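You operate a simulated robot arm through the tools that you are given. There is no shell and no other tool. Be economical: measure what you need, move in short steps, check, and stop when the job is done.

The job below is to be done with a simulated two-armed robot. You get a single attempt, and the scene is never put back.

TASK
Set the pole stand's bracket to the height on the card, clamp it and carry the stand to the pad.
Fine: hold the stand still while you work it; carry with both hands.

Only the result counts: the job must be done as asked and must still hold three seconds after the hand-in. Knocking over, shifting, dropping, spilling or breaking anything else fails it.

THE ROBOT
Two 7-joint arms with two-finger parallel grippers on one trunk, on a base that drives. Base frame: it is fixed to the floor where the robot stands at the start and does not move with it; the origin is under the middle of the robot, x ahead of it, y to its left, z up. Lengths are in m, angles in rad, forces in N, time in s.
The left shoulder is at the start at [0.07, 0.133, 1.201], the right one opposite. With the tool pointing down near the work surface each hand reaches from about 0.1 to 0.64 m from the robot's upright axis, wherever it stands, measured 20 degrees to its own side. Places, roughly: clamp lever [0.5, 0, 0.8]; bracket [0.6, 0, 0.9]; height card [0.7, 0.3, 0.8]; top of the foam pad [0.6, -0.9, 0.8]. Payload 1.57 kg a hand.
The TCP of each hand is the grasp point between the finger pads, 0.03 m short of the fingertips. In the tool frame z runs along the fingers and y along their closing line. The gripper opens to 0.08 m. The fingers are 0.017 m wide and 0.012 m thick; the gripper's body (0.04 by 0.082 m) begins 0.08 m behind the TCP.
Orientation is that of the tool frame in the base frame, as [roll, pitch, yaw] about the fixed x, y, z axes, in that order (R = Rz(yaw) Ry(pitch) Rx(roll)). With the fingers straight down and closing along the base's y, the tool's x points along the base's -x, its y along +y and its z along -z.

THE INTERFACE
- The arms move only by the tool nudge_tool. It takes "left_plan", "right_plan" or both (then of equal length, played together; a hand with none holds still); each is text: rows parted by semicolons, each of 6 numbers parted by spaces: the shift along the tool's x, y, z in m, then the turn, a rotation vector about the tool's x, y, z in rad. In form: x y z rx ry rz; .... A call has 1 to 8 rows; each row shifts and turns the commanded pose from where the row before left it, along the tool's axes as they then stand. "left_fingers" and "right_fingers" are, for a hand that has rows, the finger opening in m, from 0 to 0.08, set as the call begins (left out, the last holds). A row lasts 0.2 s, in which the tool goes at most 0.05 m and 0.15 rad; a call with a longer step from one row to the next is refused whole, and so is a gripper value outside its range. A pose out of reach is approached as far as the arm can. The call stops where the force on the tool passes 40 N (or 10 N more than at its start, if that is more) or the arm is blocked; 0.2 s more then pass. Each finger travels about 0.153 m/s and halts on what it meets, pressing with about 36 N; the grip force reading is that of the motor and also rises with nothing between the fingers. The clock runs only during rows and for 0.2 s after the last one: add rows that do not move to give the fingers time. The reply holds the time, the measured pose of the TCP, the force on the tool along the base axes, the opening and the grip force, in the units named above and with some noise, and new pictures: "views" is both (left out), scene, wrist or none (wrist: the cameras of the hands that moved).
- Cameras (640 x 400 px; columns grow to the right, rows downward): "scene" is now at [0.1355, -0.0128, 1.4224]; the picture's right is [-0.16, -0.99, 0.00], its down [-0.63, 0.10, -0.77] and it looks along [0.76, -0.12, -0.64] (base axes); focal length 255 px, centre (320, 200). "left" rides on the left gripper at [0.072, 0.007, -0.122] in its tool frame; the picture's right is [-0.09, 1.00, 0.00], its down [-0.84, -0.08, -0.54] and it looks along [-0.54, -0.05, 0.84] (tool axes); focal length 238 px, centre (320, 200). "right" rides on the right gripper at [0.072, -0.007, -0.122] in its tool frame; the picture's right is [0.09, 1.00, 0.00], its down [-0.84, 0.08, -0.54] and it looks along [-0.54, 0.05, 0.84] (tool axes); focal length 238 px, centre (320, 200). There is no depth. A picture from a camera that has moved, and an enlarged one, comes with that camera's place and axes in the base frame and with its lens.
- slide_trunk(by): slides the trunk up (or, below 0, down) by that many m; the arms and the scene camera ride with it, the base frame stays. It gives what a move gives, with no picture.
- roll_base(legs): drives the robot by 1 to 6 legs, each [ahead, left, turn to the left] in m, m and rad, along the robot's own axes; the way and the turn of a leg run together, so that a leg with both is an arc; at most 1.5 m and 3.142 rad a leg. The arms and the cameras ride along, it lands a little off, and it stops where it bumps. It gives what a move gives, and a new picture of the scene camera.
- turn_head(pan, tilt): turns the head with the scene camera to pan (to the left, within 1.501 rad either way) and tilt (down, from -0.506 to 1.204), counted from straight ahead of the robot. It gives what a move gives, and a new picture of the scene camera.
- enlarge(camera, box): a new picture of the part [left, top, right, bottom] of that camera's present view, enlarged. The clock stands still meanwhile.
- finish_job(): hands the job in; it is judged then, once.

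Work in short steps. Places have to be worked out from the pictures, the camera data and where the tool is seen: move nearer, look again, correct. Check each grasp and each placing, and mend what went wrong. You have 120 turns and 170 pictures in all, those below and enlarged ones among them. Open the grippers and draw the arms clear of the work before you hand the job in, unless the task says otherwise; then end with one line.

The tools are called after "Emit:" as name(argument=value, ...) on one line, values as JSON. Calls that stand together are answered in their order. nudge_tool: Moves the arms, as the interface text tells. Its arguments: {"type":"object","properties":{"left_plan":{"type":"string"},"left_fingers":{"type":"number"},"right_plan":{"type":"string"},"right_fingers":{"type":"number"},"views":{"type":"string","enum":["both","scene","wrist","none"]}},"required":[]} The other tools are called the same way: slide_trunk (by) slides the trunk up or down; roll_base (legs) drives the base; turn_head (pan, tilt) turns the head that bears the scene camera; enlarge (camera, box) takes an enlarged picture of a part of a camera's view; finish_job () hands the job in.

At the start:

```text
t: 0.0
left_tcp_pos: [0.4815, 0.1516, 1.1601]
left_ee_rot: [3.141, -0.003, 3.141]
left_ft_force: [-0.2, -0.8, 0.4]
left_gripper_width: 0.08
left_finger_force: 0.1
right_tcp_pos: [0.4251, -0.2605, 1.1765]
right_ee_rot: [3.141, 0.0, 3.141]
right_ft_force: [0.3, -0.2, -0.2]
right_gripper_width: 0.0799
right_finger_force: 0.0
trunk travel left (down, up): [-0.775, 0.165]
robot x, y, heading: [-0.0004, -0.0025, 0.001]
head pan, tilt: [-0.159, 0.698]
```

scene: 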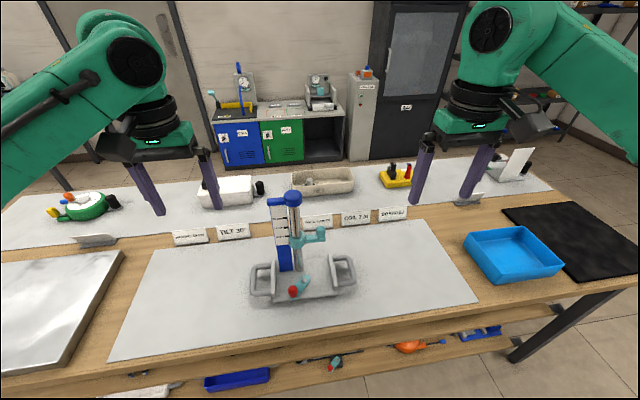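
right: 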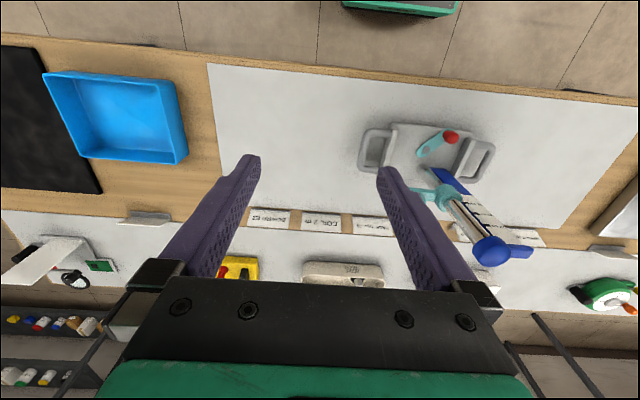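
left: 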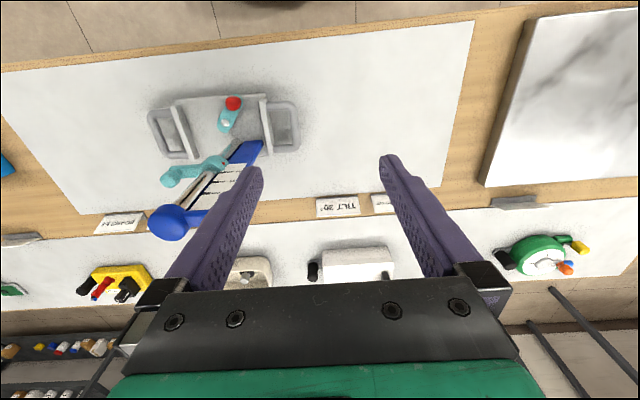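

The stand is in the middle with several cards behind it; I enlarge the stand and the cards.

Emit:
enlarge(camera="scene", box=[160, 200, 420, 250])

Emit:
enlarge(camera="scene", box=[240, 180, 368, 310])

```text
2.46 times, centred on (290, 225) of scene
camera zoom: at [0.1355, -0.0128, 1.4224], right [-0.16, -0.99, 0.0], down [-0.63, 0.1, -0.77], along [0.76, -0.12, -0.64], focal length 627 px, centre (394, 138)
```

zoom: 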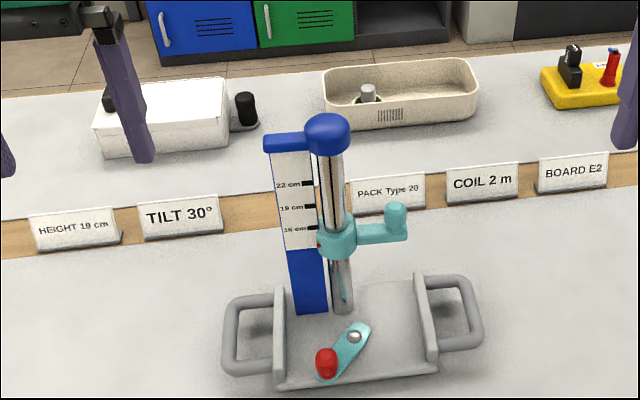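

```text
3.08 times, centred on (304, 245) of scene
camera zoom: at [0.1355, -0.0128, 1.4224], right [-0.16, -0.99, 0.0], down [-0.63, 0.1, -0.77], along [0.76, -0.12, -0.64], focal length 783 px, centre (369, 62)
```

zoom: 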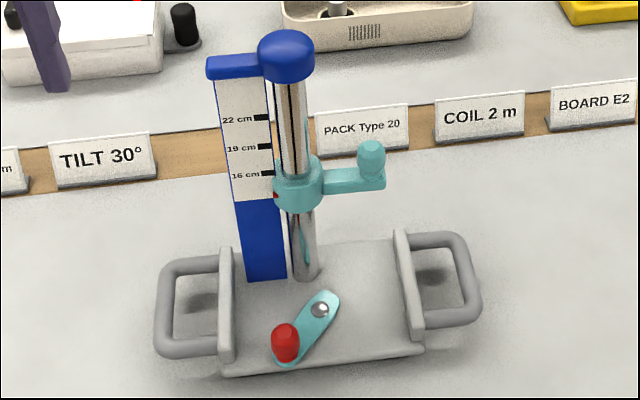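

The height card seems to read 19 cm; I verify it and look closer at the bracket pointer and base.

Emit:
enlarge(camera="scene", box=[168, 220, 216, 250])

Emit:
enlarge(camera="scene", box=[262, 185, 334, 275])

Emit:
enlarge(camera="left", box=[130, 80, 310, 245])

Emit:
enlarge(camera="right", box=[350, 110, 550, 280])

```text
13.33 times, centred on (192, 235) of scene
camera zoom: at [0.1355, -0.0128, 1.4224], right [-0.16, -0.99, 0.0], down [-0.63, 0.1, -0.77], along [0.76, -0.12, -0.64], focal length 3394 px, centre (2027, -267)
```

zoom: 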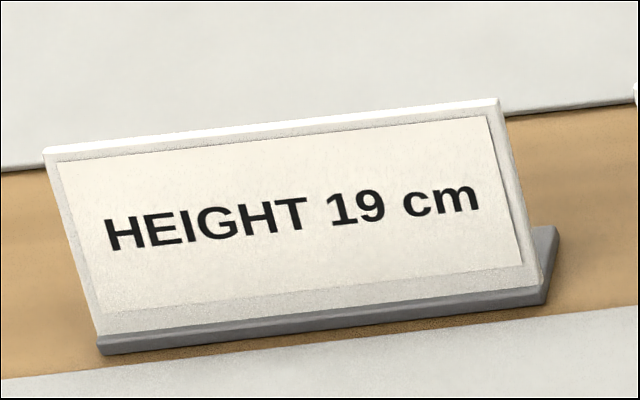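

```text
4.44 times, centred on (298, 230) of scene
camera zoom: at [0.1355, -0.0128, 1.4224], right [-0.16, -0.99, 0.0], down [-0.63, 0.1, -0.77], along [0.76, -0.12, -0.64], focal length 1132 px, centre (418, 67)
```

zoom: 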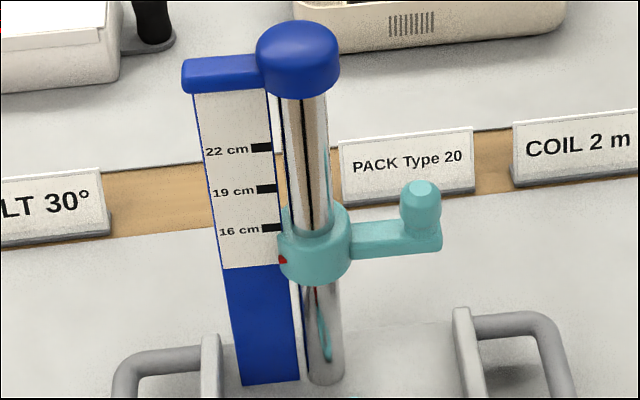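

```text
2.42 times, centred on (220, 162) of left
camera zoom: at [0.4123, 0.1573, 1.2825], right [0.09, 1.0, 0.0], down [0.84, -0.08, 0.54], along [0.54, -0.05, -0.84], focal length 578 px, centre (562, 291)
```

zoom: 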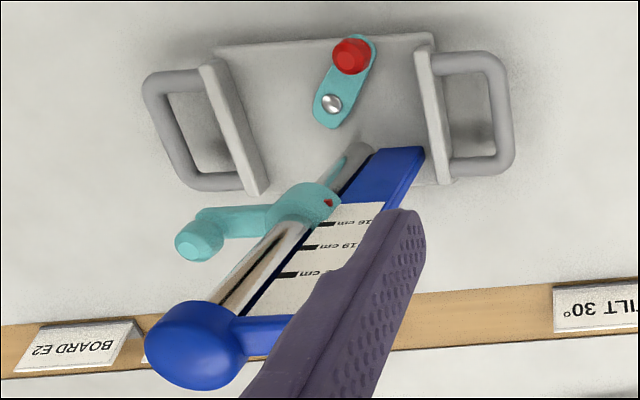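

```text
2.35 times, centred on (450, 195) of right
camera zoom: at [0.3545, -0.2669, 1.2989], right [-0.09, 1.0, 0.0], down [0.84, 0.08, 0.54], along [0.54, 0.05, -0.84], focal length 561 px, centre (14, 212)
```

zoom: 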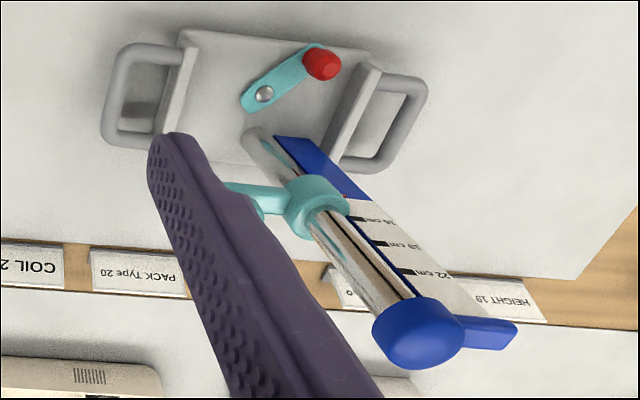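

Target is 19 cm. I judge the left handle bar at about (0.53, 0.099, 0.84), the bracket knob at about (0.567, -0.083, 0.96), and the lever bolt at about (0.518, -0.031). I move the left hand above its handle and yaw the right hand 90° near the bracket knob, staying high.

Emit:
nudge_tool(left_plan="-0.008 -0.009 0.03 0 0 0;-0.008 -0.009 0.03 0 0 0;-0.008 -0.009 0.03 0 0 0;-0.008 -0.009 0.03 0 0 0;-0.008 -0.009 0.03 0 0 0;-0.008 -0.008 0.03 0 0 0;0 0 0.03 0 0 0;0 0 0 0 0 0", left_fingers=0.045, right_plan="0 0 0 0 0 -0.15;0 0 0 0 0 -0.15;0 0 0 0 0 -0.15;0 0 0 0 0 -0.15;0 0 0 0 0 -0.15;0 0 0 0 0 -0.15;0 0 0 0 0 -0.15;0 0 0 0 0 -0.15", right_fingers=0.05, views="wrist")

```text
t: 1.8
left_tcp_pos: [0.5288, 0.0973, 0.9502]
left_ee_rot: [-3.139, -0.001, 3.14]
left_ft_force: [-0.1, 0.5, 0.0]
left_gripper_width: 0.0452
left_finger_force: 0.1
right_tcp_pos: [0.293, -0.1013, 1.1455]
right_ee_rot: [-3.141, 0.001, -1.943]
right_ft_force: [-0.2, 0.5, 0.8]
right_gripper_width: 0.0503
right_finger_force: 0.0
right hand out of reach, approached as far as the arm can: row 3, 4, 5, 6, 7, 8
trunk travel left (down, up): [-0.775, 0.165]
robot x, y, heading: [-0.001, -0.0, 0.0]
head pan, tilt: [-0.159, 0.698]
camera right: at [0.273, -0.1717, 1.2667], right [-0.96, 0.28, 0.0], down [0.23, 0.81, 0.54], along [0.15, 0.52, -0.84], focal length 238 px, centre (320, 200)
camera left: at [0.4584, 0.1041, 1.0722], right [0.09, 1.0, 0.0], down [0.84, -0.08, 0.54], along [0.54, -0.05, -0.84], focal length 238 px, centre (320, 200)
```

right: 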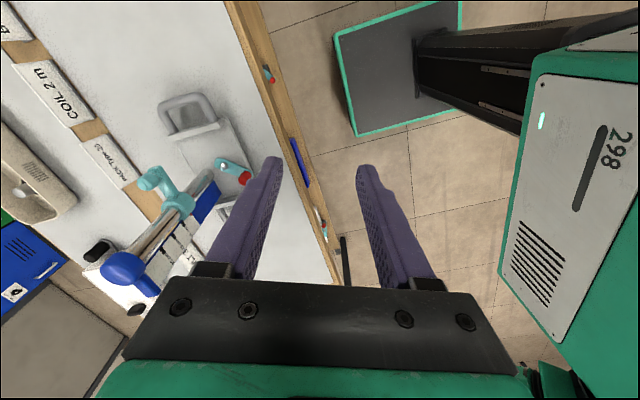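
left: 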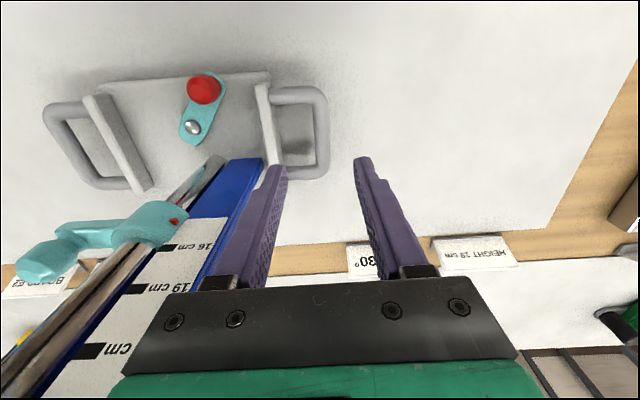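

The right wrist cannot turn that way. I turn it back.

Emit:
nudge_tool(right_plan="0 0 0 0 0 0.15;0 0 0 0 0 0.15;0 0 0 0 0 0.15;0 0 0 0 0 0.15;0 0 0 0 0 0.15;0 0 0 0 0 0.15;0 0 0 0 0 0.15;0 0 0 0 0 0.15", views="none")

```text
t: 3.6
left_tcp_pos: [0.5285, 0.0966, 0.9511]
left_ee_rot: [-3.141, -0.002, -3.141]
left_ft_force: [0.2, -0.5, -0.2]
left_gripper_width: 0.0449
left_finger_force: 0.1
right_tcp_pos: [0.2942, -0.1044, 1.146]
right_ee_rot: [-3.141, -0.001, 3.139]
right_ft_force: [0.0, -0.2, 1.3]
right_gripper_width: 0.05
right_finger_force: 0.1
trunk travel left (down, up): [-0.775, 0.165]
robot x, y, heading: [-0.0037, -0.0023, 0.004]
head pan, tilt: [-0.159, 0.698]
```

Now I move the right hand out to about (0.5, -0.2) while turning it the other way.

Emit:
nudge_tool(right_plan="-0.04 -0.03 0 0 0 0;-0.04 -0.03 0 0 0 0;-0.04 -0.03 0 0 0 0;-0.04 -0.02 0 0 0 0;-0.04 0 0 0 0 0;0 0 0 0 0 0.15;0 0 0 0 0 0.15;0 0 0 0 0 0.15", views="none")

Emit:
nudge_tool(right_plan="0 0 0 0 0 0.15;0 0 0 0 0 0.15;0 0 0 0 0 0.15;0 0 0 0 0 0.15;0 0 0 0 0 0.15;0 0 0 0 0 0.15;0 0 0 0 0 0.15;0 0 0 0 0 0.07", views="wrist")

```text
t: 5.4
left_tcp_pos: [0.5293, 0.0972, 0.9501]
left_ee_rot: [-3.14, -0.002, -3.14]
left_ft_force: [-0.1, 1.1, -0.9]
left_gripper_width: 0.0451
left_finger_force: 0.1
right_tcp_pos: [0.4942, -0.2134, 1.1465]
right_ee_rot: [-3.139, -0.001, 2.689]
right_ft_force: [-0.1, 0.1, -0.6]
right_gripper_width: 0.05
right_finger_force: 0.0
trunk travel left (down, up): [-0.775, 0.165]
robot x, y, heading: [0.0019, 0.0042, 0.001]
head pan, tilt: [-0.159, 0.698]
```

```text
t: 7.2
left_tcp_pos: [0.5289, 0.098, 0.9501]
left_ee_rot: [3.141, -0.001, -3.139]
left_ft_force: [0.3, -0.3, -0.4]
left_gripper_width: 0.045
left_finger_force: 0.0
right_tcp_pos: [0.4933, -0.2146, 1.1455]
right_ee_rot: [-3.141, -0.001, 1.571]
right_ft_force: [0.3, 0.8, -0.4]
right_gripper_width: 0.0499
right_finger_force: 0.2
trunk travel left (down, up): [-0.775, 0.165]
robot x, y, heading: [0.0042, 0.0002, 0.002]
head pan, tilt: [-0.159, 0.698]
camera right: at [0.4873, -0.142, 1.2668], right [1.0, 0.09, 0.0], down [0.08, -0.84, 0.54], along [0.05, -0.54, -0.84], focal length 238 px, centre (320, 200)
```

right: 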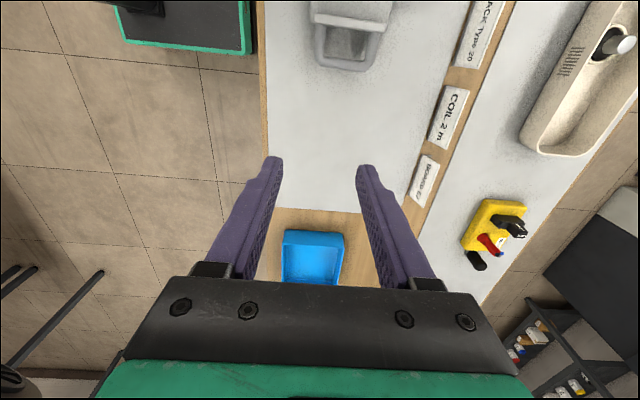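

Yaw +90° works. I tilt the right hand 0.75 rad so its fingers slope toward +y (clear of the pole top), and lower the left hand over its handle bar.

Emit:
nudge_tool(left_plan="0 0.0015 0.02 0 0 0;0 0 0.02 0 0 0;0 0 0.02 0 0 0;0 0 0.02 0 0 0;0 0 0.015 0 0 0;0 0 0.01 0 0 0;0 0 0 0 0 0", right_plan="0 0 0 0 0.15 0;0 0 0 0 0.15 0;0 0 0 0 0.15 0;0 0 0 0 0.15 0;0 0 0 0 0.15 0;0 0 0 0 0 0;0 0 0 0 0 0", views="both")

```text
t: 8.8
left_tcp_pos: [0.5284, 0.0989, 0.845]
left_ee_rot: [3.141, 0.0, -3.139]
left_ft_force: [1.3, 0.4, 0.3]
left_gripper_width: 0.045
left_finger_force: 0.0
right_tcp_pos: [0.4931, -0.2158, 1.1464]
right_ee_rot: [-3.141, -0.75, 1.573]
right_ft_force: [0.8, 0.2, 0.2]
right_gripper_width: 0.05
right_finger_force: 0.1
trunk travel left (down, up): [-0.775, 0.165]
robot x, y, heading: [-0.0043, 0.0, -0.002]
head pan, tilt: [-0.159, 0.698]
camera scene: at [0.1355, -0.0129, 1.4224], right [-0.16, -0.99, 0.0], down [-0.63, 0.1, -0.77], along [0.76, -0.12, -0.64], focal length 255 px, centre (320, 200)
camera right: at [0.4878, -0.2453, 1.2831], right [1.0, 0.07, 0.06], down [0.08, -0.98, -0.17], along [0.05, 0.18, -0.98], focal length 238 px, centre (320, 200)
camera left: at [0.4591, 0.1051, 0.967], right [0.09, 1.0, 0.0], down [0.84, -0.08, 0.54], along [0.54, -0.05, -0.84], focal length 238 px, centre (320, 200)
```

scene: 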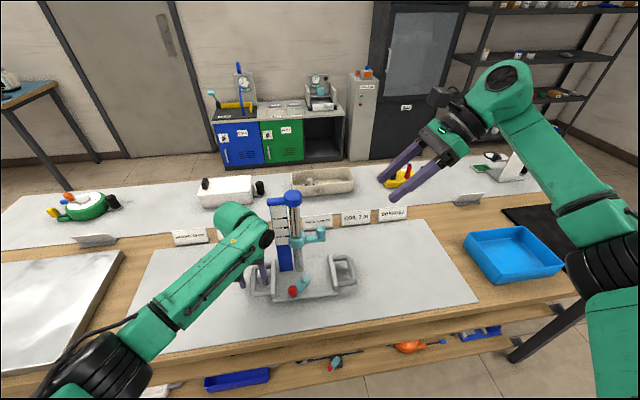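
right: 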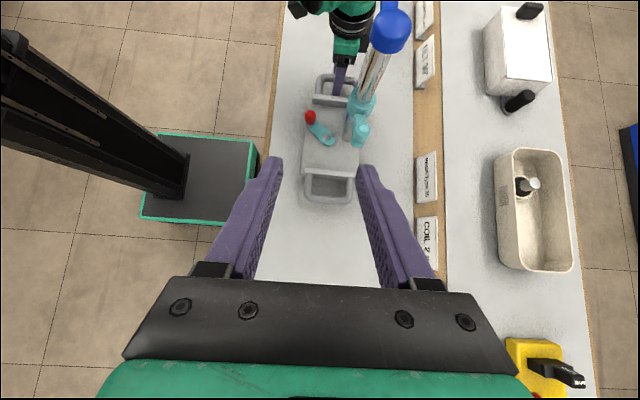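
left: 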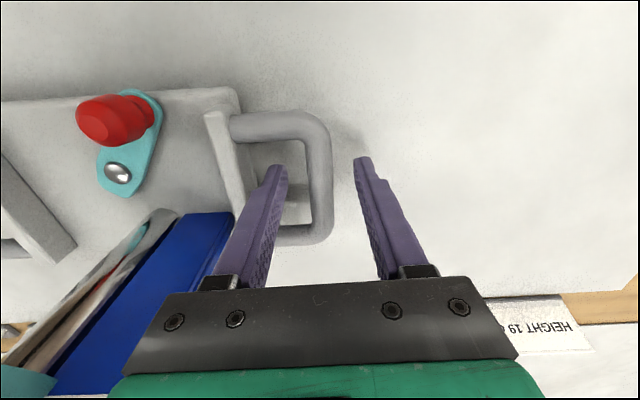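

The left fingers straddle the bar. I close them, and bring the right hand to a pre-grasp about 0.1 m back from the knob.

Emit:
nudge_tool(left_plan="0 0 0 0 0 0;0 0 0 0 0 0;0 0 0 0 0 0;0 0 0 0 0 0;0 0 0 0 0 0", left_fingers=0, right_plan="-0.0091 0.0168 0.033 0 0 0;-0.0091 0.0168 0.033 0 0 0;-0.0091 0.0168 0.033 0 0 0;-0.0091 0.0168 0.033 0 0 0;0 0 0 0 0 0", views="both")

```text
t: 10.0
left_tcp_pos: [0.5293, 0.0984, 0.8445]
left_ee_rot: [3.141, -0.001, -3.139]
left_ft_force: [-0.9, -0.5, 2.2]
left_gripper_width: 0.0158
left_finger_force: 31.2
right_tcp_pos: [0.5631, -0.1513, 1.0235]
right_ee_rot: [3.139, -0.749, 1.571]
right_ft_force: [0.7, -0.9, 0.0]
right_gripper_width: 0.0501
right_finger_force: 0.0
trunk travel left (down, up): [-0.775, 0.165]
robot x, y, heading: [-0.0048, 0.0034, 0.001]
head pan, tilt: [-0.159, 0.698]
camera scene: at [0.1349, -0.0131, 1.4225], right [-0.16, -0.99, 0.0], down [-0.63, 0.1, -0.77], along [0.76, -0.12, -0.64], focal length 255 px, centre (320, 200)
camera right: at [0.556, -0.1811, 1.1615], right [1.0, 0.07, 0.06], down [0.08, -0.98, -0.17], along [0.05, 0.18, -0.98], focal length 238 px, centre (320, 200)
camera left: at [0.4588, 0.105, 0.9675], right [0.09, 1.0, 0.0], down [0.84, -0.08, 0.54], along [0.54, -0.05, -0.84], focal length 238 px, centre (320, 200)
```

scene: 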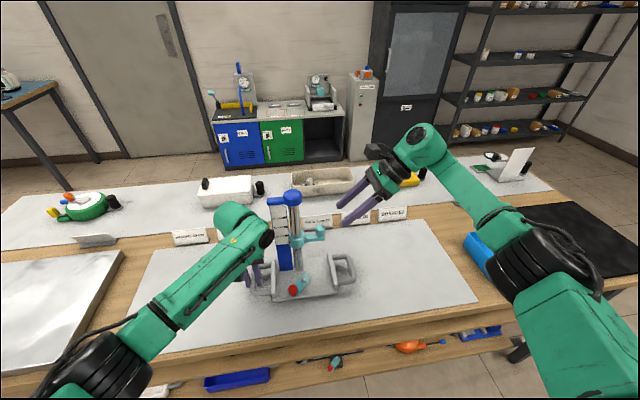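
right: 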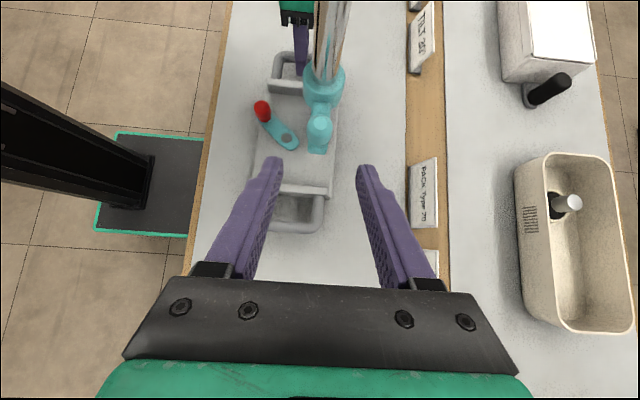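
left: 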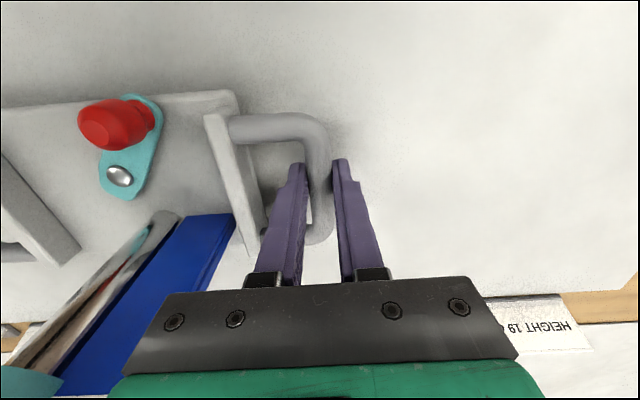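

Left grip holds the bar (16 mm). The knob lies dead ahead of the right hand at about (0.561, -0.079, 0.955); I advance to it.

Emit:
nudge_tool(right_plan="0.0015 -0.0005 0.025 0 0 0;0.0015 -0.0005 0.025 0 0 0;0.0015 -0.0005 0.025 0 0 0;0.001 -0.0005 0.022 0 0 0;0 0 0 0 0 0", views="both")

```text
t: 11.2
left_tcp_pos: [0.5295, 0.099, 0.8447]
left_ee_rot: [3.14, 0.001, -3.14]
left_ft_force: [-0.2, -0.5, 4.2]
left_gripper_width: 0.0157
left_finger_force: 31.7
right_tcp_pos: [0.5586, -0.0803, 0.9576]
right_ee_rot: [3.141, -0.752, 1.574]
right_ft_force: [-0.3, -0.1, 0.2]
right_gripper_width: 0.0501
right_finger_force: 0.1
trunk travel left (down, up): [-0.775, 0.165]
robot x, y, heading: [0.0004, 0.0006, 0.001]
head pan, tilt: [-0.159, 0.698]
camera scene: at [0.1347, -0.013, 1.4225], right [-0.16, -0.99, 0.0], down [-0.63, 0.1, -0.77], along [0.76, -0.12, -0.64], focal length 255 px, centre (320, 200)
camera right: at [0.552, -0.1096, 1.0961], right [1.0, 0.07, 0.06], down [0.08, -0.98, -0.17], along [0.05, 0.18, -0.98], focal length 238 px, centre (320, 200)
```

scene: 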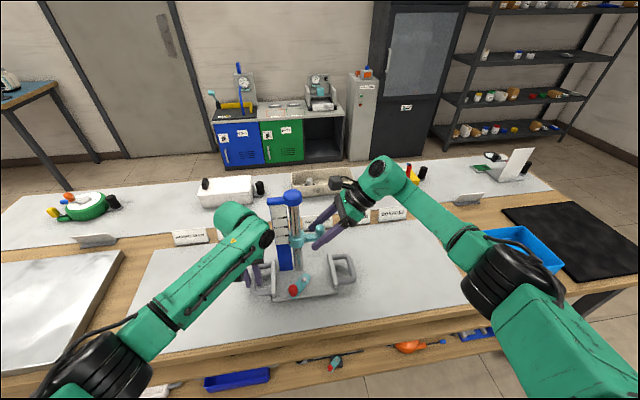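
right: 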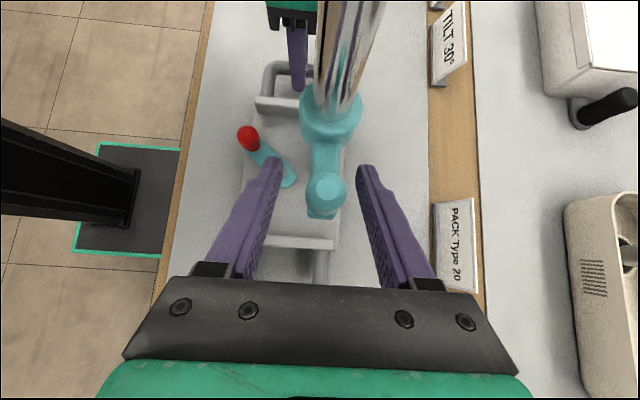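

The knob is between the right fingers at the TCP; I close them on it.

Emit:
nudge_tool(right_plan="0 0.002 0.002 0 0 0;0 0 0 0 0 0;0 0 0 0 0 0;0 0 0 0 0 0", right_fingers=0, views="wrist")

Emit:
enlarge(camera="scene", box=[262, 185, 334, 275])

```text
t: 12.2
left_tcp_pos: [0.5279, 0.1002, 0.8449]
left_ee_rot: [3.139, -0.002, -3.141]
left_ft_force: [0.6, 7.4, 0.6]
left_gripper_width: 0.0153
left_finger_force: 31.1
right_tcp_pos: [0.5604, -0.0782, 0.9568]
right_ee_rot: [3.139, -0.75, 1.572]
right_ft_force: [1.1, -10.3, 13.0]
right_gripper_width: 0.0223
right_finger_force: 35.4
trunk travel left (down, up): [-0.775, 0.165]
robot x, y, heading: [-0.0028, 0.0019, -0.003]
head pan, tilt: [-0.159, 0.698]
camera right: at [0.5538, -0.1092, 1.0953], right [1.0, 0.07, 0.07], down [0.08, -0.98, -0.17], along [0.05, 0.18, -0.98], focal length 238 px, centre (320, 200)
```

right: 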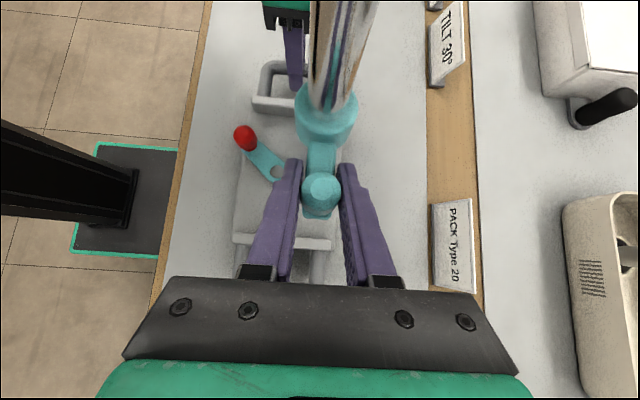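

```text
4.44 times, centred on (298, 230) of scene
camera zoom: at [0.1338, -0.0136, 1.4226], right [-0.16, -0.99, 0.0], down [-0.63, 0.1, -0.77], along [0.76, -0.12, -0.64], focal length 1132 px, centre (418, 67)
```

zoom: 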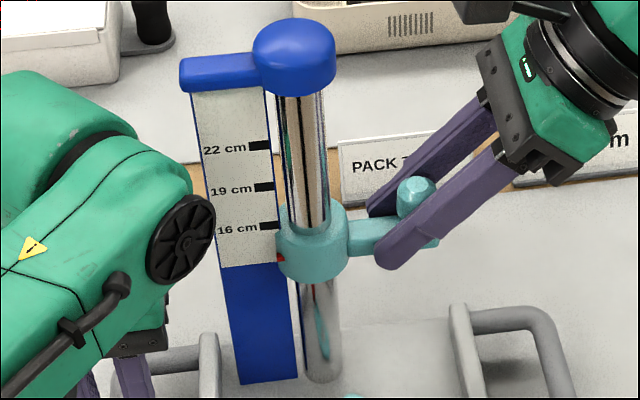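

Gripped (22 mm). Triangulation puts the pointer at z≈0.943 (14 cm) and the 16 mark at z≈0.963, so a lift of about 0.05 m is needed. I raise 0.03 straight up first and look.

Emit:
nudge_tool(right_plan="0.00341 0 -0.00366 0 0 0;0.00341 0 -0.00366 0 0 0;0.00341 0 -0.00366 0 0 0;0.00341 0 -0.00366 0 0 0;0.00341 0 -0.00366 0 0 0;0.00341 0 -0.00366 0 0 0;0 0 0 0 0 0", views="none")

Emit:
enlarge(camera="scene", box=[262, 185, 334, 275])

```text
t: 13.8
left_tcp_pos: [0.53, 0.0977, 0.8469]
left_ee_rot: [-3.138, 0.003, 3.138]
left_ft_force: [2.4, -22.0, 17.7]
left_gripper_width: 0.0154
left_finger_force: 31.1
right_tcp_pos: [0.5606, -0.0795, 0.9842]
right_ee_rot: [-3.136, -0.751, 1.571]
right_ft_force: [-3.2, 22.7, -23.5]
right_gripper_width: 0.0224
right_finger_force: 35.0
trunk travel left (down, up): [-0.775, 0.165]
robot x, y, heading: [0.0016, 0.0006, -0.0]
head pan, tilt: [-0.159, 0.698]
```

```text
4.44 times, centred on (298, 230) of scene
camera zoom: at [0.1367, -0.0129, 1.4223], right [-0.16, -0.99, 0.0], down [-0.64, 0.1, -0.77], along [0.76, -0.12, -0.64], focal length 1132 px, centre (418, 67)
```

zoom: 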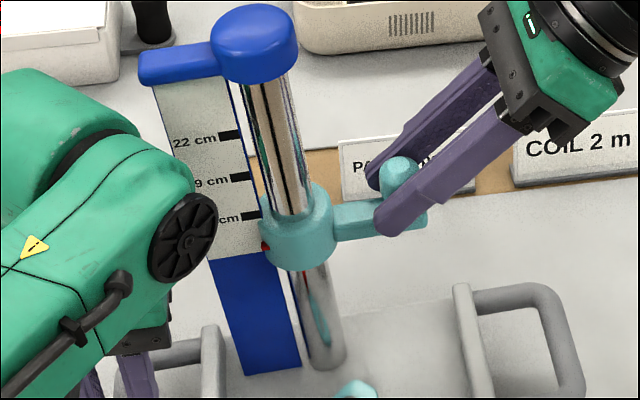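

The stand tilts: the bracket is held fast, so the clamp is probably on now. I lower back and release, then look at the lever.

Emit:
nudge_tool(right_plan="-0.00341 0 0.00366 0 0 0;-0.00341 0 0.00366 0 0 0;-0.00341 0 0.00366 0 0 0;-0.00341 0 0.00366 0 0 0;-0.00341 0 0.00366 0 0 0;-0.00341 0 0.00366 0 0 0;0 0 0 0 0 0;0 0 0 0 0 0", views="none")

Emit:
enlarge(camera="scene", box=[262, 185, 352, 310])

Emit:
enlarge(camera="left", box=[0, 60, 250, 270])

```text
t: 15.0
left_tcp_pos: [0.526, 0.1032, 0.845]
left_ee_rot: [3.13, -0.005, -3.135]
left_ft_force: [-2.2, 0.8, 7.0]
left_gripper_width: 0.0154
left_finger_force: 31.1
right_tcp_pos: [0.562, -0.0827, 0.969]
right_ee_rot: [3.124, -0.756, 1.569]
right_ft_force: [0.3, -3.0, 4.8]
right_gripper_width: 0.0226
right_finger_force: 35.0
trunk travel left (down, up): [-0.775, 0.165]
robot x, y, heading: [0.0009, -0.0048, 0.002]
head pan, tilt: [-0.159, 0.698]
stopped in row 5 (right hand): the force on the tool passed its limit (the readings are from after the stop); the commanded pose is now the measured one
```

```text
3.20 times, centred on (307, 248) of scene
camera zoom: at [0.1327, -0.0138, 1.4228], right [-0.16, -0.99, 0.0], down [-0.63, 0.1, -0.77], along [0.76, -0.12, -0.64], focal length 815 px, centre (362, 48)
```

zoom: 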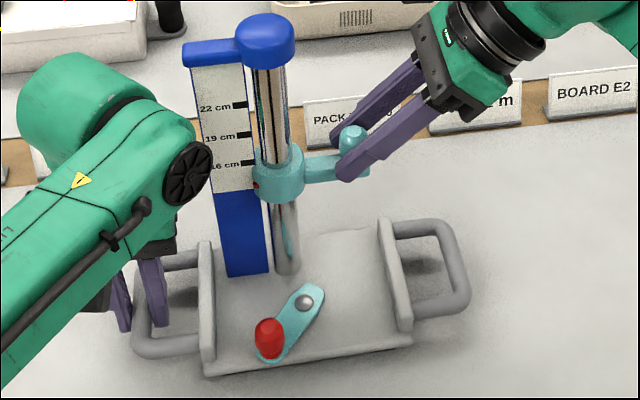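

```text
1.90 times, centred on (125, 165) of left
camera zoom: at [0.4573, 0.1076, 0.9671], right [0.08, 1.0, 0.01], down [0.84, -0.08, 0.54], along [0.54, -0.04, -0.84], focal length 454 px, centre (691, 267)
```

zoom: 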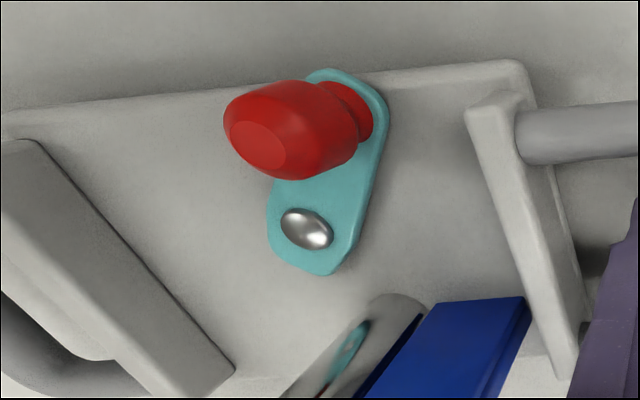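

The pointer has not moved against the scale, so the bracket is still clamped. I open the right hand to let the stand settle, and back off along the tool.

Emit:
nudge_tool(right_plan="0 0 0 0 0 0;0 0 0 0 0 0;0 0 -0.03 0 0 0;0 0 -0.04 0 0 0;0 0 -0.04 0 0 0;0 0 0 0 0 0", right_fingers=0.05, views="both")

Emit:
enlarge(camera="scene", box=[240, 185, 368, 310])

```text
t: 16.4
left_tcp_pos: [0.5272, 0.1041, 0.8432]
left_ee_rot: [3.13, -0.007, -3.133]
left_ft_force: [-0.9, -0.4, 5.7]
left_gripper_width: 0.0154
left_finger_force: 31.6
right_tcp_pos: [0.563, -0.1561, 1.0439]
right_ee_rot: [3.126, -0.755, 1.571]
right_ft_force: [0.1, -0.1, -0.3]
right_gripper_width: 0.05
right_finger_force: 0.2
trunk travel left (down, up): [-0.775, 0.165]
robot x, y, heading: [0.0007, 0.0043, -0.002]
head pan, tilt: [-0.159, 0.698]
camera scene: at [0.1339, -0.0132, 1.4226], right [-0.16, -0.99, 0.0], down [-0.63, 0.1, -0.77], along [0.76, -0.12, -0.64], focal length 255 px, centre (320, 200)
camera right: at [0.5545, -0.1869, 1.1824], right [1.0, 0.06, 0.07], down [0.07, -0.98, -0.18], along [0.06, 0.18, -0.98], focal length 238 px, centre (320, 200)
```

scene: 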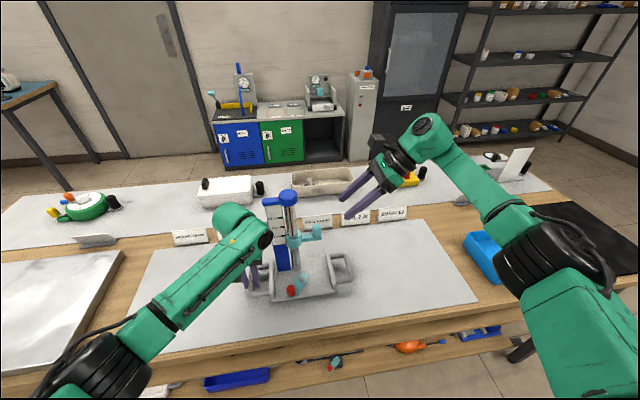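
right: 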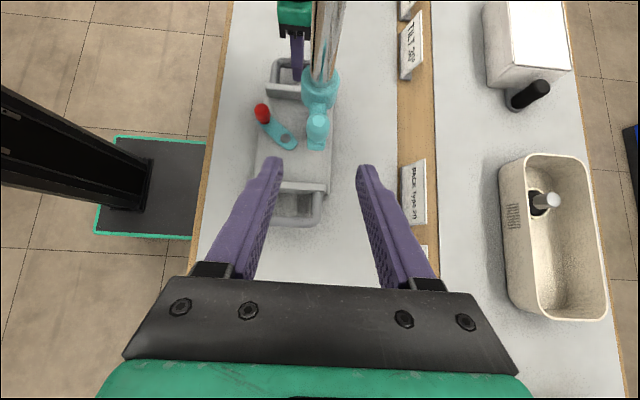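

```text
3.20 times, centred on (304, 248) of scene
camera zoom: at [0.1339, -0.0132, 1.4226], right [-0.16, -0.99, 0.0], down [-0.63, 0.1, -0.77], along [0.76, -0.12, -0.64], focal length 815 px, centre (371, 48)
```

zoom: 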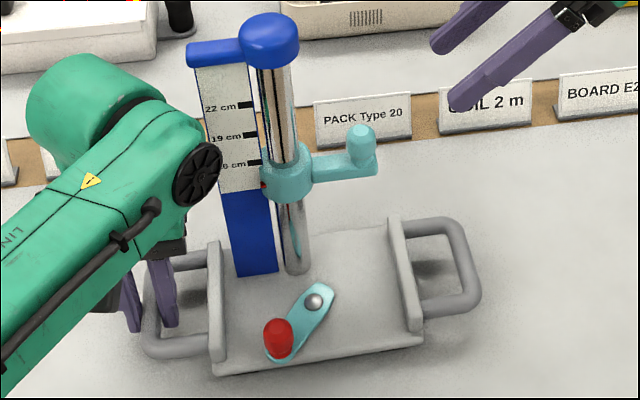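

The stand sits flat again. I return the right hand to the standard yaw so that it can take the red lever knob (about (0.48, 0.003, 0.86)).

Emit:
nudge_tool(right_plan="0 0 -0.02 0 -0.15 0;0 0 -0.02 0 -0.15 0;0 0 -0.02 0 -0.15 0;0 0 0 0 -0.15 0;0 0 0 0 -0.15 0;0 -0.03 0 0 0 -0.15;0 -0.03 0 0 0 -0.15;0 -0.03 0 0 0 -0.15", views="none")

Emit:
nudge_tool(right_plan="0 0 0 0 0 -0.15;0 0 0 0 0 -0.15;0 0 0 0 0 -0.15;0 0 0 0 0 -0.15;0 0 0 0 0 -0.15;0 0 0 0 0 -0.15;0 0 0 0 0 -0.15;0 0 0 0 0 -0.07", views="wrist")

```text
t: 18.2
left_tcp_pos: [0.5272, 0.1043, 0.8432]
left_ee_rot: [3.128, -0.007, -3.133]
left_ft_force: [-2.6, 1.8, 5.9]
left_gripper_width: 0.0153
left_finger_force: 30.5
right_tcp_pos: [0.4724, -0.2037, 1.0929]
right_ee_rot: [3.129, -0.001, 2.012]
right_ft_force: [0.7, -0.5, -0.6]
right_gripper_width: 0.0499
right_finger_force: 0.1
trunk travel left (down, up): [-0.775, 0.165]
robot x, y, heading: [-0.0009, -0.0064, -0.001]
head pan, tilt: [-0.159, 0.698]
```

```text
t: 20.0
left_tcp_pos: [0.5272, 0.1041, 0.8429]
left_ee_rot: [3.13, -0.008, -3.132]
left_ft_force: [-1.3, 1.9, 6.1]
left_gripper_width: 0.0155
left_finger_force: 31.1
right_tcp_pos: [0.4711, -0.204, 1.0951]
right_ee_rot: [3.136, 0.012, 3.13]
right_ft_force: [-0.1, 0.0, 0.3]
right_gripper_width: 0.0498
right_finger_force: 0.0
trunk travel left (down, up): [-0.775, 0.165]
robot x, y, heading: [0.0004, -0.0034, 0.004]
head pan, tilt: [-0.159, 0.698]
camera right: at [0.3983, -0.2104, 1.2156], right [-0.08, 1.0, 0.01], down [0.83, 0.07, 0.55], along [0.55, 0.05, -0.83], focal length 238 px, centre (320, 200)
```

right: 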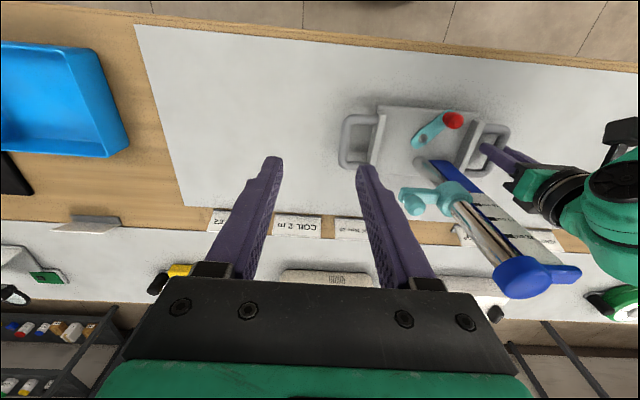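

I tilt the right hand 0.4 rad (leaning to -y, away from the left arm) and bring it to a hover over the lever knob.

Emit:
nudge_tool(right_plan="0 0 0 -0.135 0 0;0 0 0 -0.135 0 0;0 0 0 -0.13 0 0;-0.0015 0.0194 0.0408 0 0 0;-0.0015 0.0194 0.0408 0 0 0;-0.0015 0.0194 0.0408 0 0 0;-0.0015 0.0194 0.0408 0 0 0;-0.001 0.0194 0.0408 0 0 0", right_fingers=0.06, views="both")

```text
t: 21.8
left_tcp_pos: [0.5274, 0.1052, 0.844]
left_ee_rot: [3.131, -0.006, -3.135]
left_ft_force: [-1.2, -0.4, 6.4]
left_gripper_width: 0.0157
left_finger_force: 30.9
right_tcp_pos: [0.4832, -0.0329, 0.9467]
right_ee_rot: [2.735, 0.013, 3.129]
right_ft_force: [-0.2, -0.6, -0.1]
right_gripper_width: 0.06
right_finger_force: 0.0
trunk travel left (down, up): [-0.775, 0.165]
robot x, y, heading: [-0.0013, -0.0021, 0.005]
head pan, tilt: [-0.159, 0.698]
camera scene: at [0.1343, -0.0121, 1.4226], right [-0.16, -0.99, 0.0], down [-0.63, 0.1, -0.77], along [0.76, -0.12, -0.64], focal length 255 px, centre (320, 200)
camera right: at [0.4103, -0.085, 1.0547], right [-0.09, 0.92, 0.39], down [0.83, -0.15, 0.54], along [0.55, 0.37, -0.75], focal length 238 px, centre (320, 200)
```

scene: 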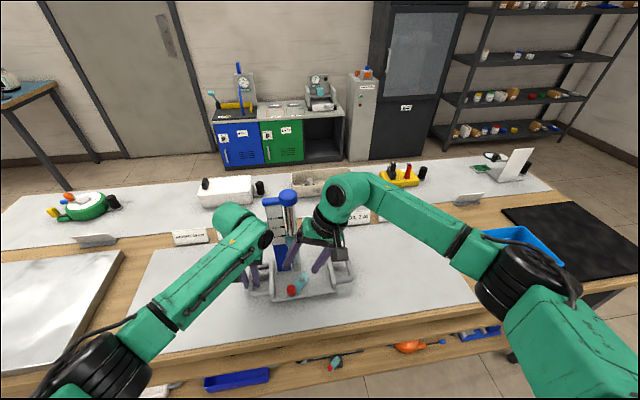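
right: 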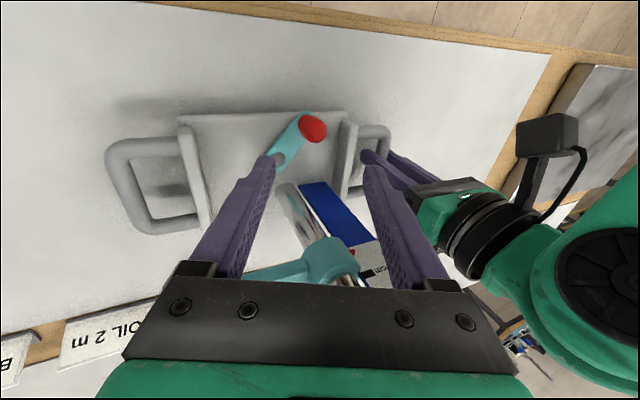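

The knob sits straight ahead at about (0.475, 0.0, 0.865). I advance onto it.

Emit:
nudge_tool(right_plan="0.0027 -0.0007 0.029 0 0 0;0.0027 -0.0007 0.029 0 0 0;0.0027 -0.0007 0.027 0 0 0;0 0 0 0 0 0", views="wrist")

```text
t: 22.8
left_tcp_pos: [0.5273, 0.1036, 0.8428]
left_ee_rot: [3.13, -0.006, -3.133]
left_ft_force: [-1.4, 0.0, 5.2]
left_gripper_width: 0.0153
left_finger_force: 31.5
right_tcp_pos: [0.4759, -0.0028, 0.8679]
right_ee_rot: [2.735, 0.011, 3.129]
right_ft_force: [0.0, -0.7, 0.0]
right_gripper_width: 0.0599
right_finger_force: 0.0
trunk travel left (down, up): [-0.775, 0.165]
robot x, y, heading: [-0.0024, -0.0016, 0.001]
head pan, tilt: [-0.159, 0.698]
camera right: at [0.4027, -0.055, 0.9757], right [-0.09, 0.92, 0.39], down [0.83, -0.15, 0.54], along [0.55, 0.37, -0.75], focal length 238 px, centre (320, 200)
```

right: 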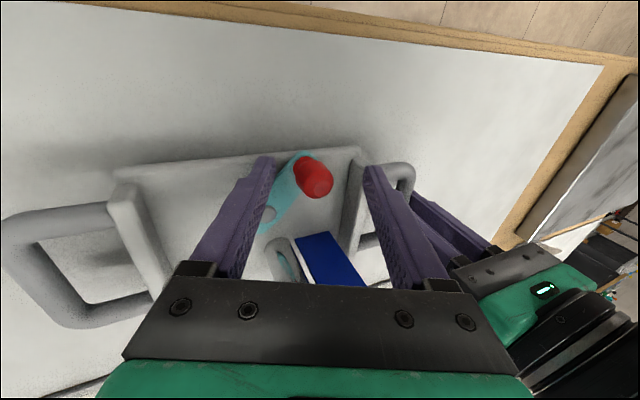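

The knob is between the fingers; I go 5 mm deeper and close.

Emit:
nudge_tool(right_plan="0.001 0 0.005 0 0 0;0 0 0 0 0 0;0 0 0 0 0 0;0 0 0 0 0 0", right_fingers=0, views="wrist")

```text
t: 23.8
left_tcp_pos: [0.5271, 0.1053, 0.8445]
left_ee_rot: [3.125, -0.004, -3.131]
left_ft_force: [6.0, 19.2, 8.6]
left_gripper_width: 0.0154
left_finger_force: 31.3
right_tcp_pos: [0.4761, -0.0035, 0.8641]
right_ee_rot: [2.735, 0.014, 3.126]
right_ft_force: [3.2, -23.6, 15.9]
right_gripper_width: 0.0303
right_finger_force: 36.1
trunk travel left (down, up): [-0.775, 0.165]
robot x, y, heading: [0.0015, -0.0013, -0.002]
head pan, tilt: [-0.159, 0.698]
camera right: at [0.4022, -0.0564, 0.9722], right [-0.08, 0.92, 0.39], down [0.83, -0.16, 0.54], along [0.56, 0.37, -0.74], focal length 238 px, centre (320, 200)
```

right: 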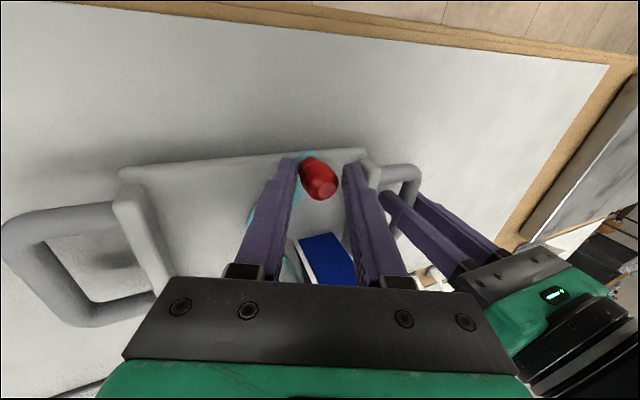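

Gripped at 30 mm. I try swinging the knob toward the right-front (about the bolt), 15 mm along the tangent, watching forces.

Emit:
nudge_tool(right_plan="0.0033 -0.0035 -0.0015 0 0 0;0.003 -0.0035 -0.0015 0 0 0;0.0025 -0.004 -0.0017 0 0 0;0.002 -0.004 -0.0017 0 0 0", views="wrist")

Emit:
enlarge(camera="scene", box=[240, 185, 368, 310])

```text
t: 24.8
left_tcp_pos: [0.5259, 0.1006, 0.8443]
left_ee_rot: [3.136, -0.005, -3.137]
left_ft_force: [-6.7, -19.5, 9.5]
left_gripper_width: 0.0162
left_finger_force: 32.0
right_tcp_pos: [0.4602, -0.0163, 0.8648]
right_ee_rot: [2.731, 0.012, 3.133]
right_ft_force: [2.1, 19.3, -0.2]
right_gripper_width: 0.0308
right_finger_force: 36.3
trunk travel left (down, up): [-0.775, 0.165]
robot x, y, heading: [0.0009, 0.0007, -0.0]
head pan, tilt: [-0.159, 0.698]
camera right: at [0.3876, -0.0696, 0.9729], right [-0.09, 0.91, 0.4], down [0.83, -0.15, 0.54], along [0.55, 0.38, -0.74], focal length 238 px, centre (320, 200)
```

right: 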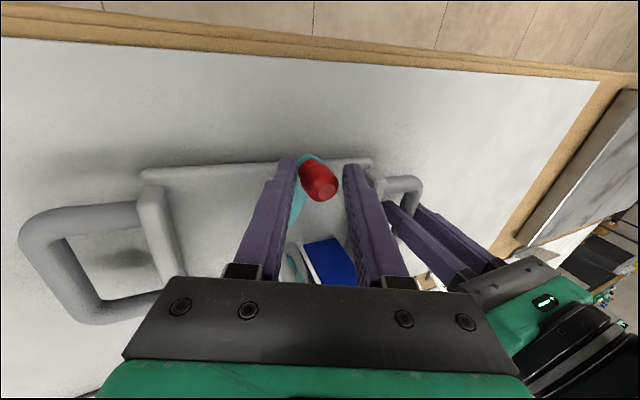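

```text
3.20 times, centred on (304, 248) of scene
camera zoom: at [0.1325, -0.0134, 1.4226], right [-0.16, -0.99, 0.0], down [-0.63, 0.1, -0.77], along [0.76, -0.12, -0.64], focal length 815 px, centre (371, 48)
```

zoom: 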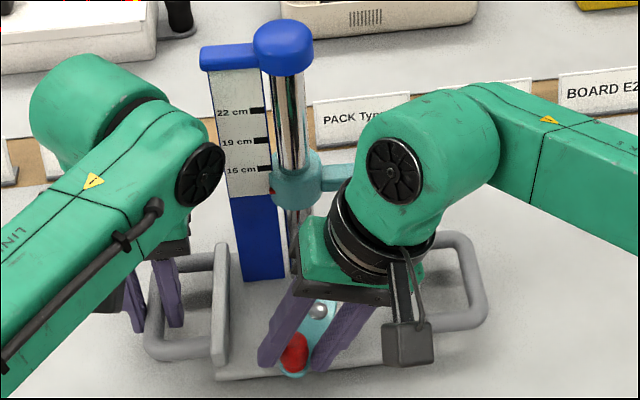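

The lever is swinging (now about 165°). I continue mostly along -y on the arc.

Emit:
nudge_tool(right_plan="0.001 -0.005 -0.0021 0 0 0;0.0005 -0.005 -0.0021 0 0 0;0 -0.005 -0.0021 0 0 0;-0.0005 -0.005 -0.0021 0 0 0;-0.001 -0.005 -0.0021 0 0 0;-0.001 -0.005 -0.0021 0 0 0", views="wrist")

Emit:
enlarge(camera="scene", box=[240, 185, 368, 310])

```text
t: 26.2
left_tcp_pos: [0.528, 0.1066, 0.8437]
left_ee_rot: [3.128, -0.008, -3.132]
left_ft_force: [3.8, 2.8, 5.3]
left_gripper_width: 0.0171
left_finger_force: 32.4
right_tcp_pos: [0.4671, -0.0502, 0.8605]
right_ee_rot: [2.738, 0.011, 3.128]
right_ft_force: [-3.1, -0.4, -1.0]
right_gripper_width: 0.0
right_finger_force: 21.2
trunk travel left (down, up): [-0.775, 0.165]
robot x, y, heading: [0.0001, -0.0008, 0.002]
head pan, tilt: [-0.159, 0.698]
camera right: at [0.3932, -0.103, 0.9694], right [-0.08, 0.92, 0.39], down [0.83, -0.15, 0.54], along [0.55, 0.37, -0.75], focal length 238 px, centre (320, 200)
```

right: 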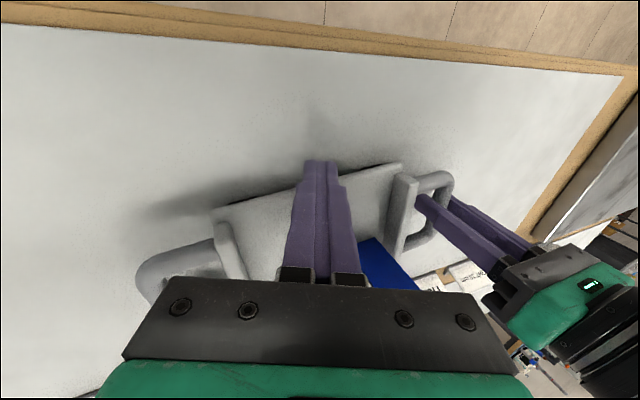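

```text
3.20 times, centred on (304, 248) of scene
camera zoom: at [0.1346, -0.0126, 1.4225], right [-0.16, -0.99, 0.0], down [-0.63, 0.1, -0.77], along [0.76, -0.12, -0.64], focal length 815 px, centre (371, 48)
```

zoom: 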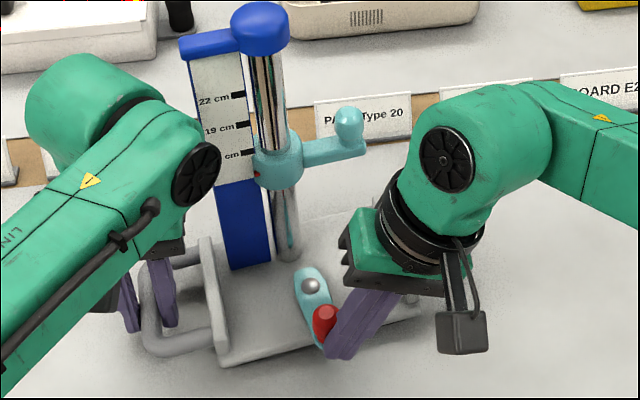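

The grip slipped off, but the lever has moved; the stand yawed a little. I draw the right hand back to look.

Emit:
nudge_tool(right_plan="0 0 -0.04 0 0 0;0 0 -0.04 0 0 0;0 -0.04 0 0 0 0;0 -0.04 0 0 0 0;0 0 0 0 0 0", right_fingers=0.06, views="both")

Emit:
enlarge(camera="scene", box=[240, 185, 368, 310])

```text
t: 27.4
left_tcp_pos: [0.5263, 0.1031, 0.8425]
left_ee_rot: [3.131, -0.009, -3.135]
left_ft_force: [-1.1, -1.6, 3.2]
left_gripper_width: 0.0154
left_finger_force: 31.2
right_tcp_pos: [0.4638, -0.1541, 0.9023]
right_ee_rot: [2.735, 0.011, 3.13]
right_ft_force: [-0.6, -0.1, 0.0]
right_gripper_width: 0.06
right_finger_force: 0.0
trunk travel left (down, up): [-0.775, 0.165]
robot x, y, heading: [-0.0039, -0.0004, -0.001]
head pan, tilt: [-0.159, 0.698]
camera scene: at [0.1349, -0.0131, 1.4225], right [-0.16, -0.99, 0.0], down [-0.63, 0.1, -0.77], along [0.76, -0.12, -0.64], focal length 255 px, centre (320, 200)
camera right: at [0.3912, -0.2086, 1.0111], right [-0.09, 0.92, 0.39], down [0.83, -0.15, 0.54], along [0.55, 0.37, -0.75], focal length 238 px, centre (320, 200)
```

scene: 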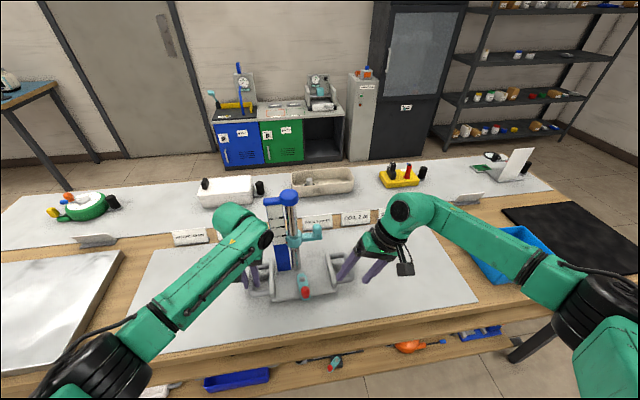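
right: 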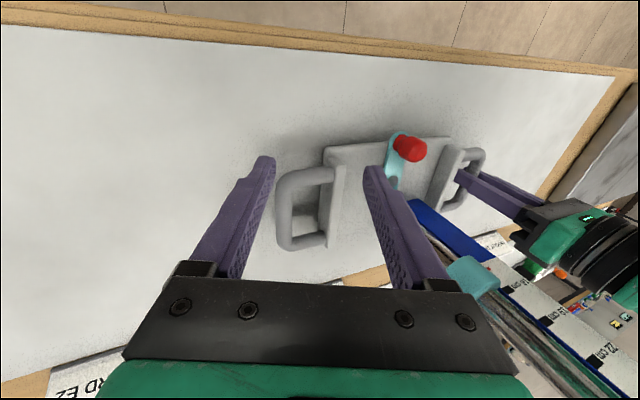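

```text
3.20 times, centred on (304, 248) of scene
camera zoom: at [0.1349, -0.0131, 1.4225], right [-0.16, -0.99, 0.0], down [-0.63, 0.1, -0.77], along [0.76, -0.12, -0.64], focal length 815 px, centre (371, 48)
```

zoom: 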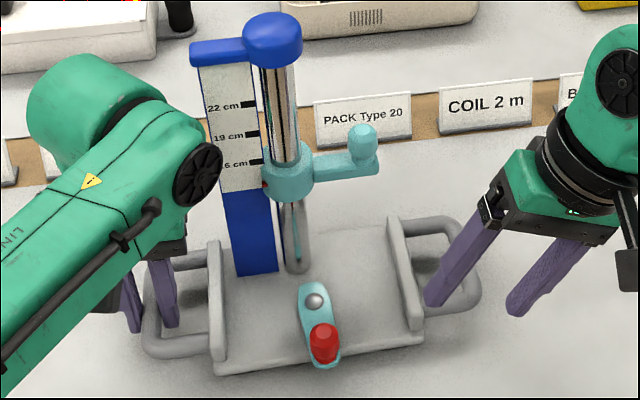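

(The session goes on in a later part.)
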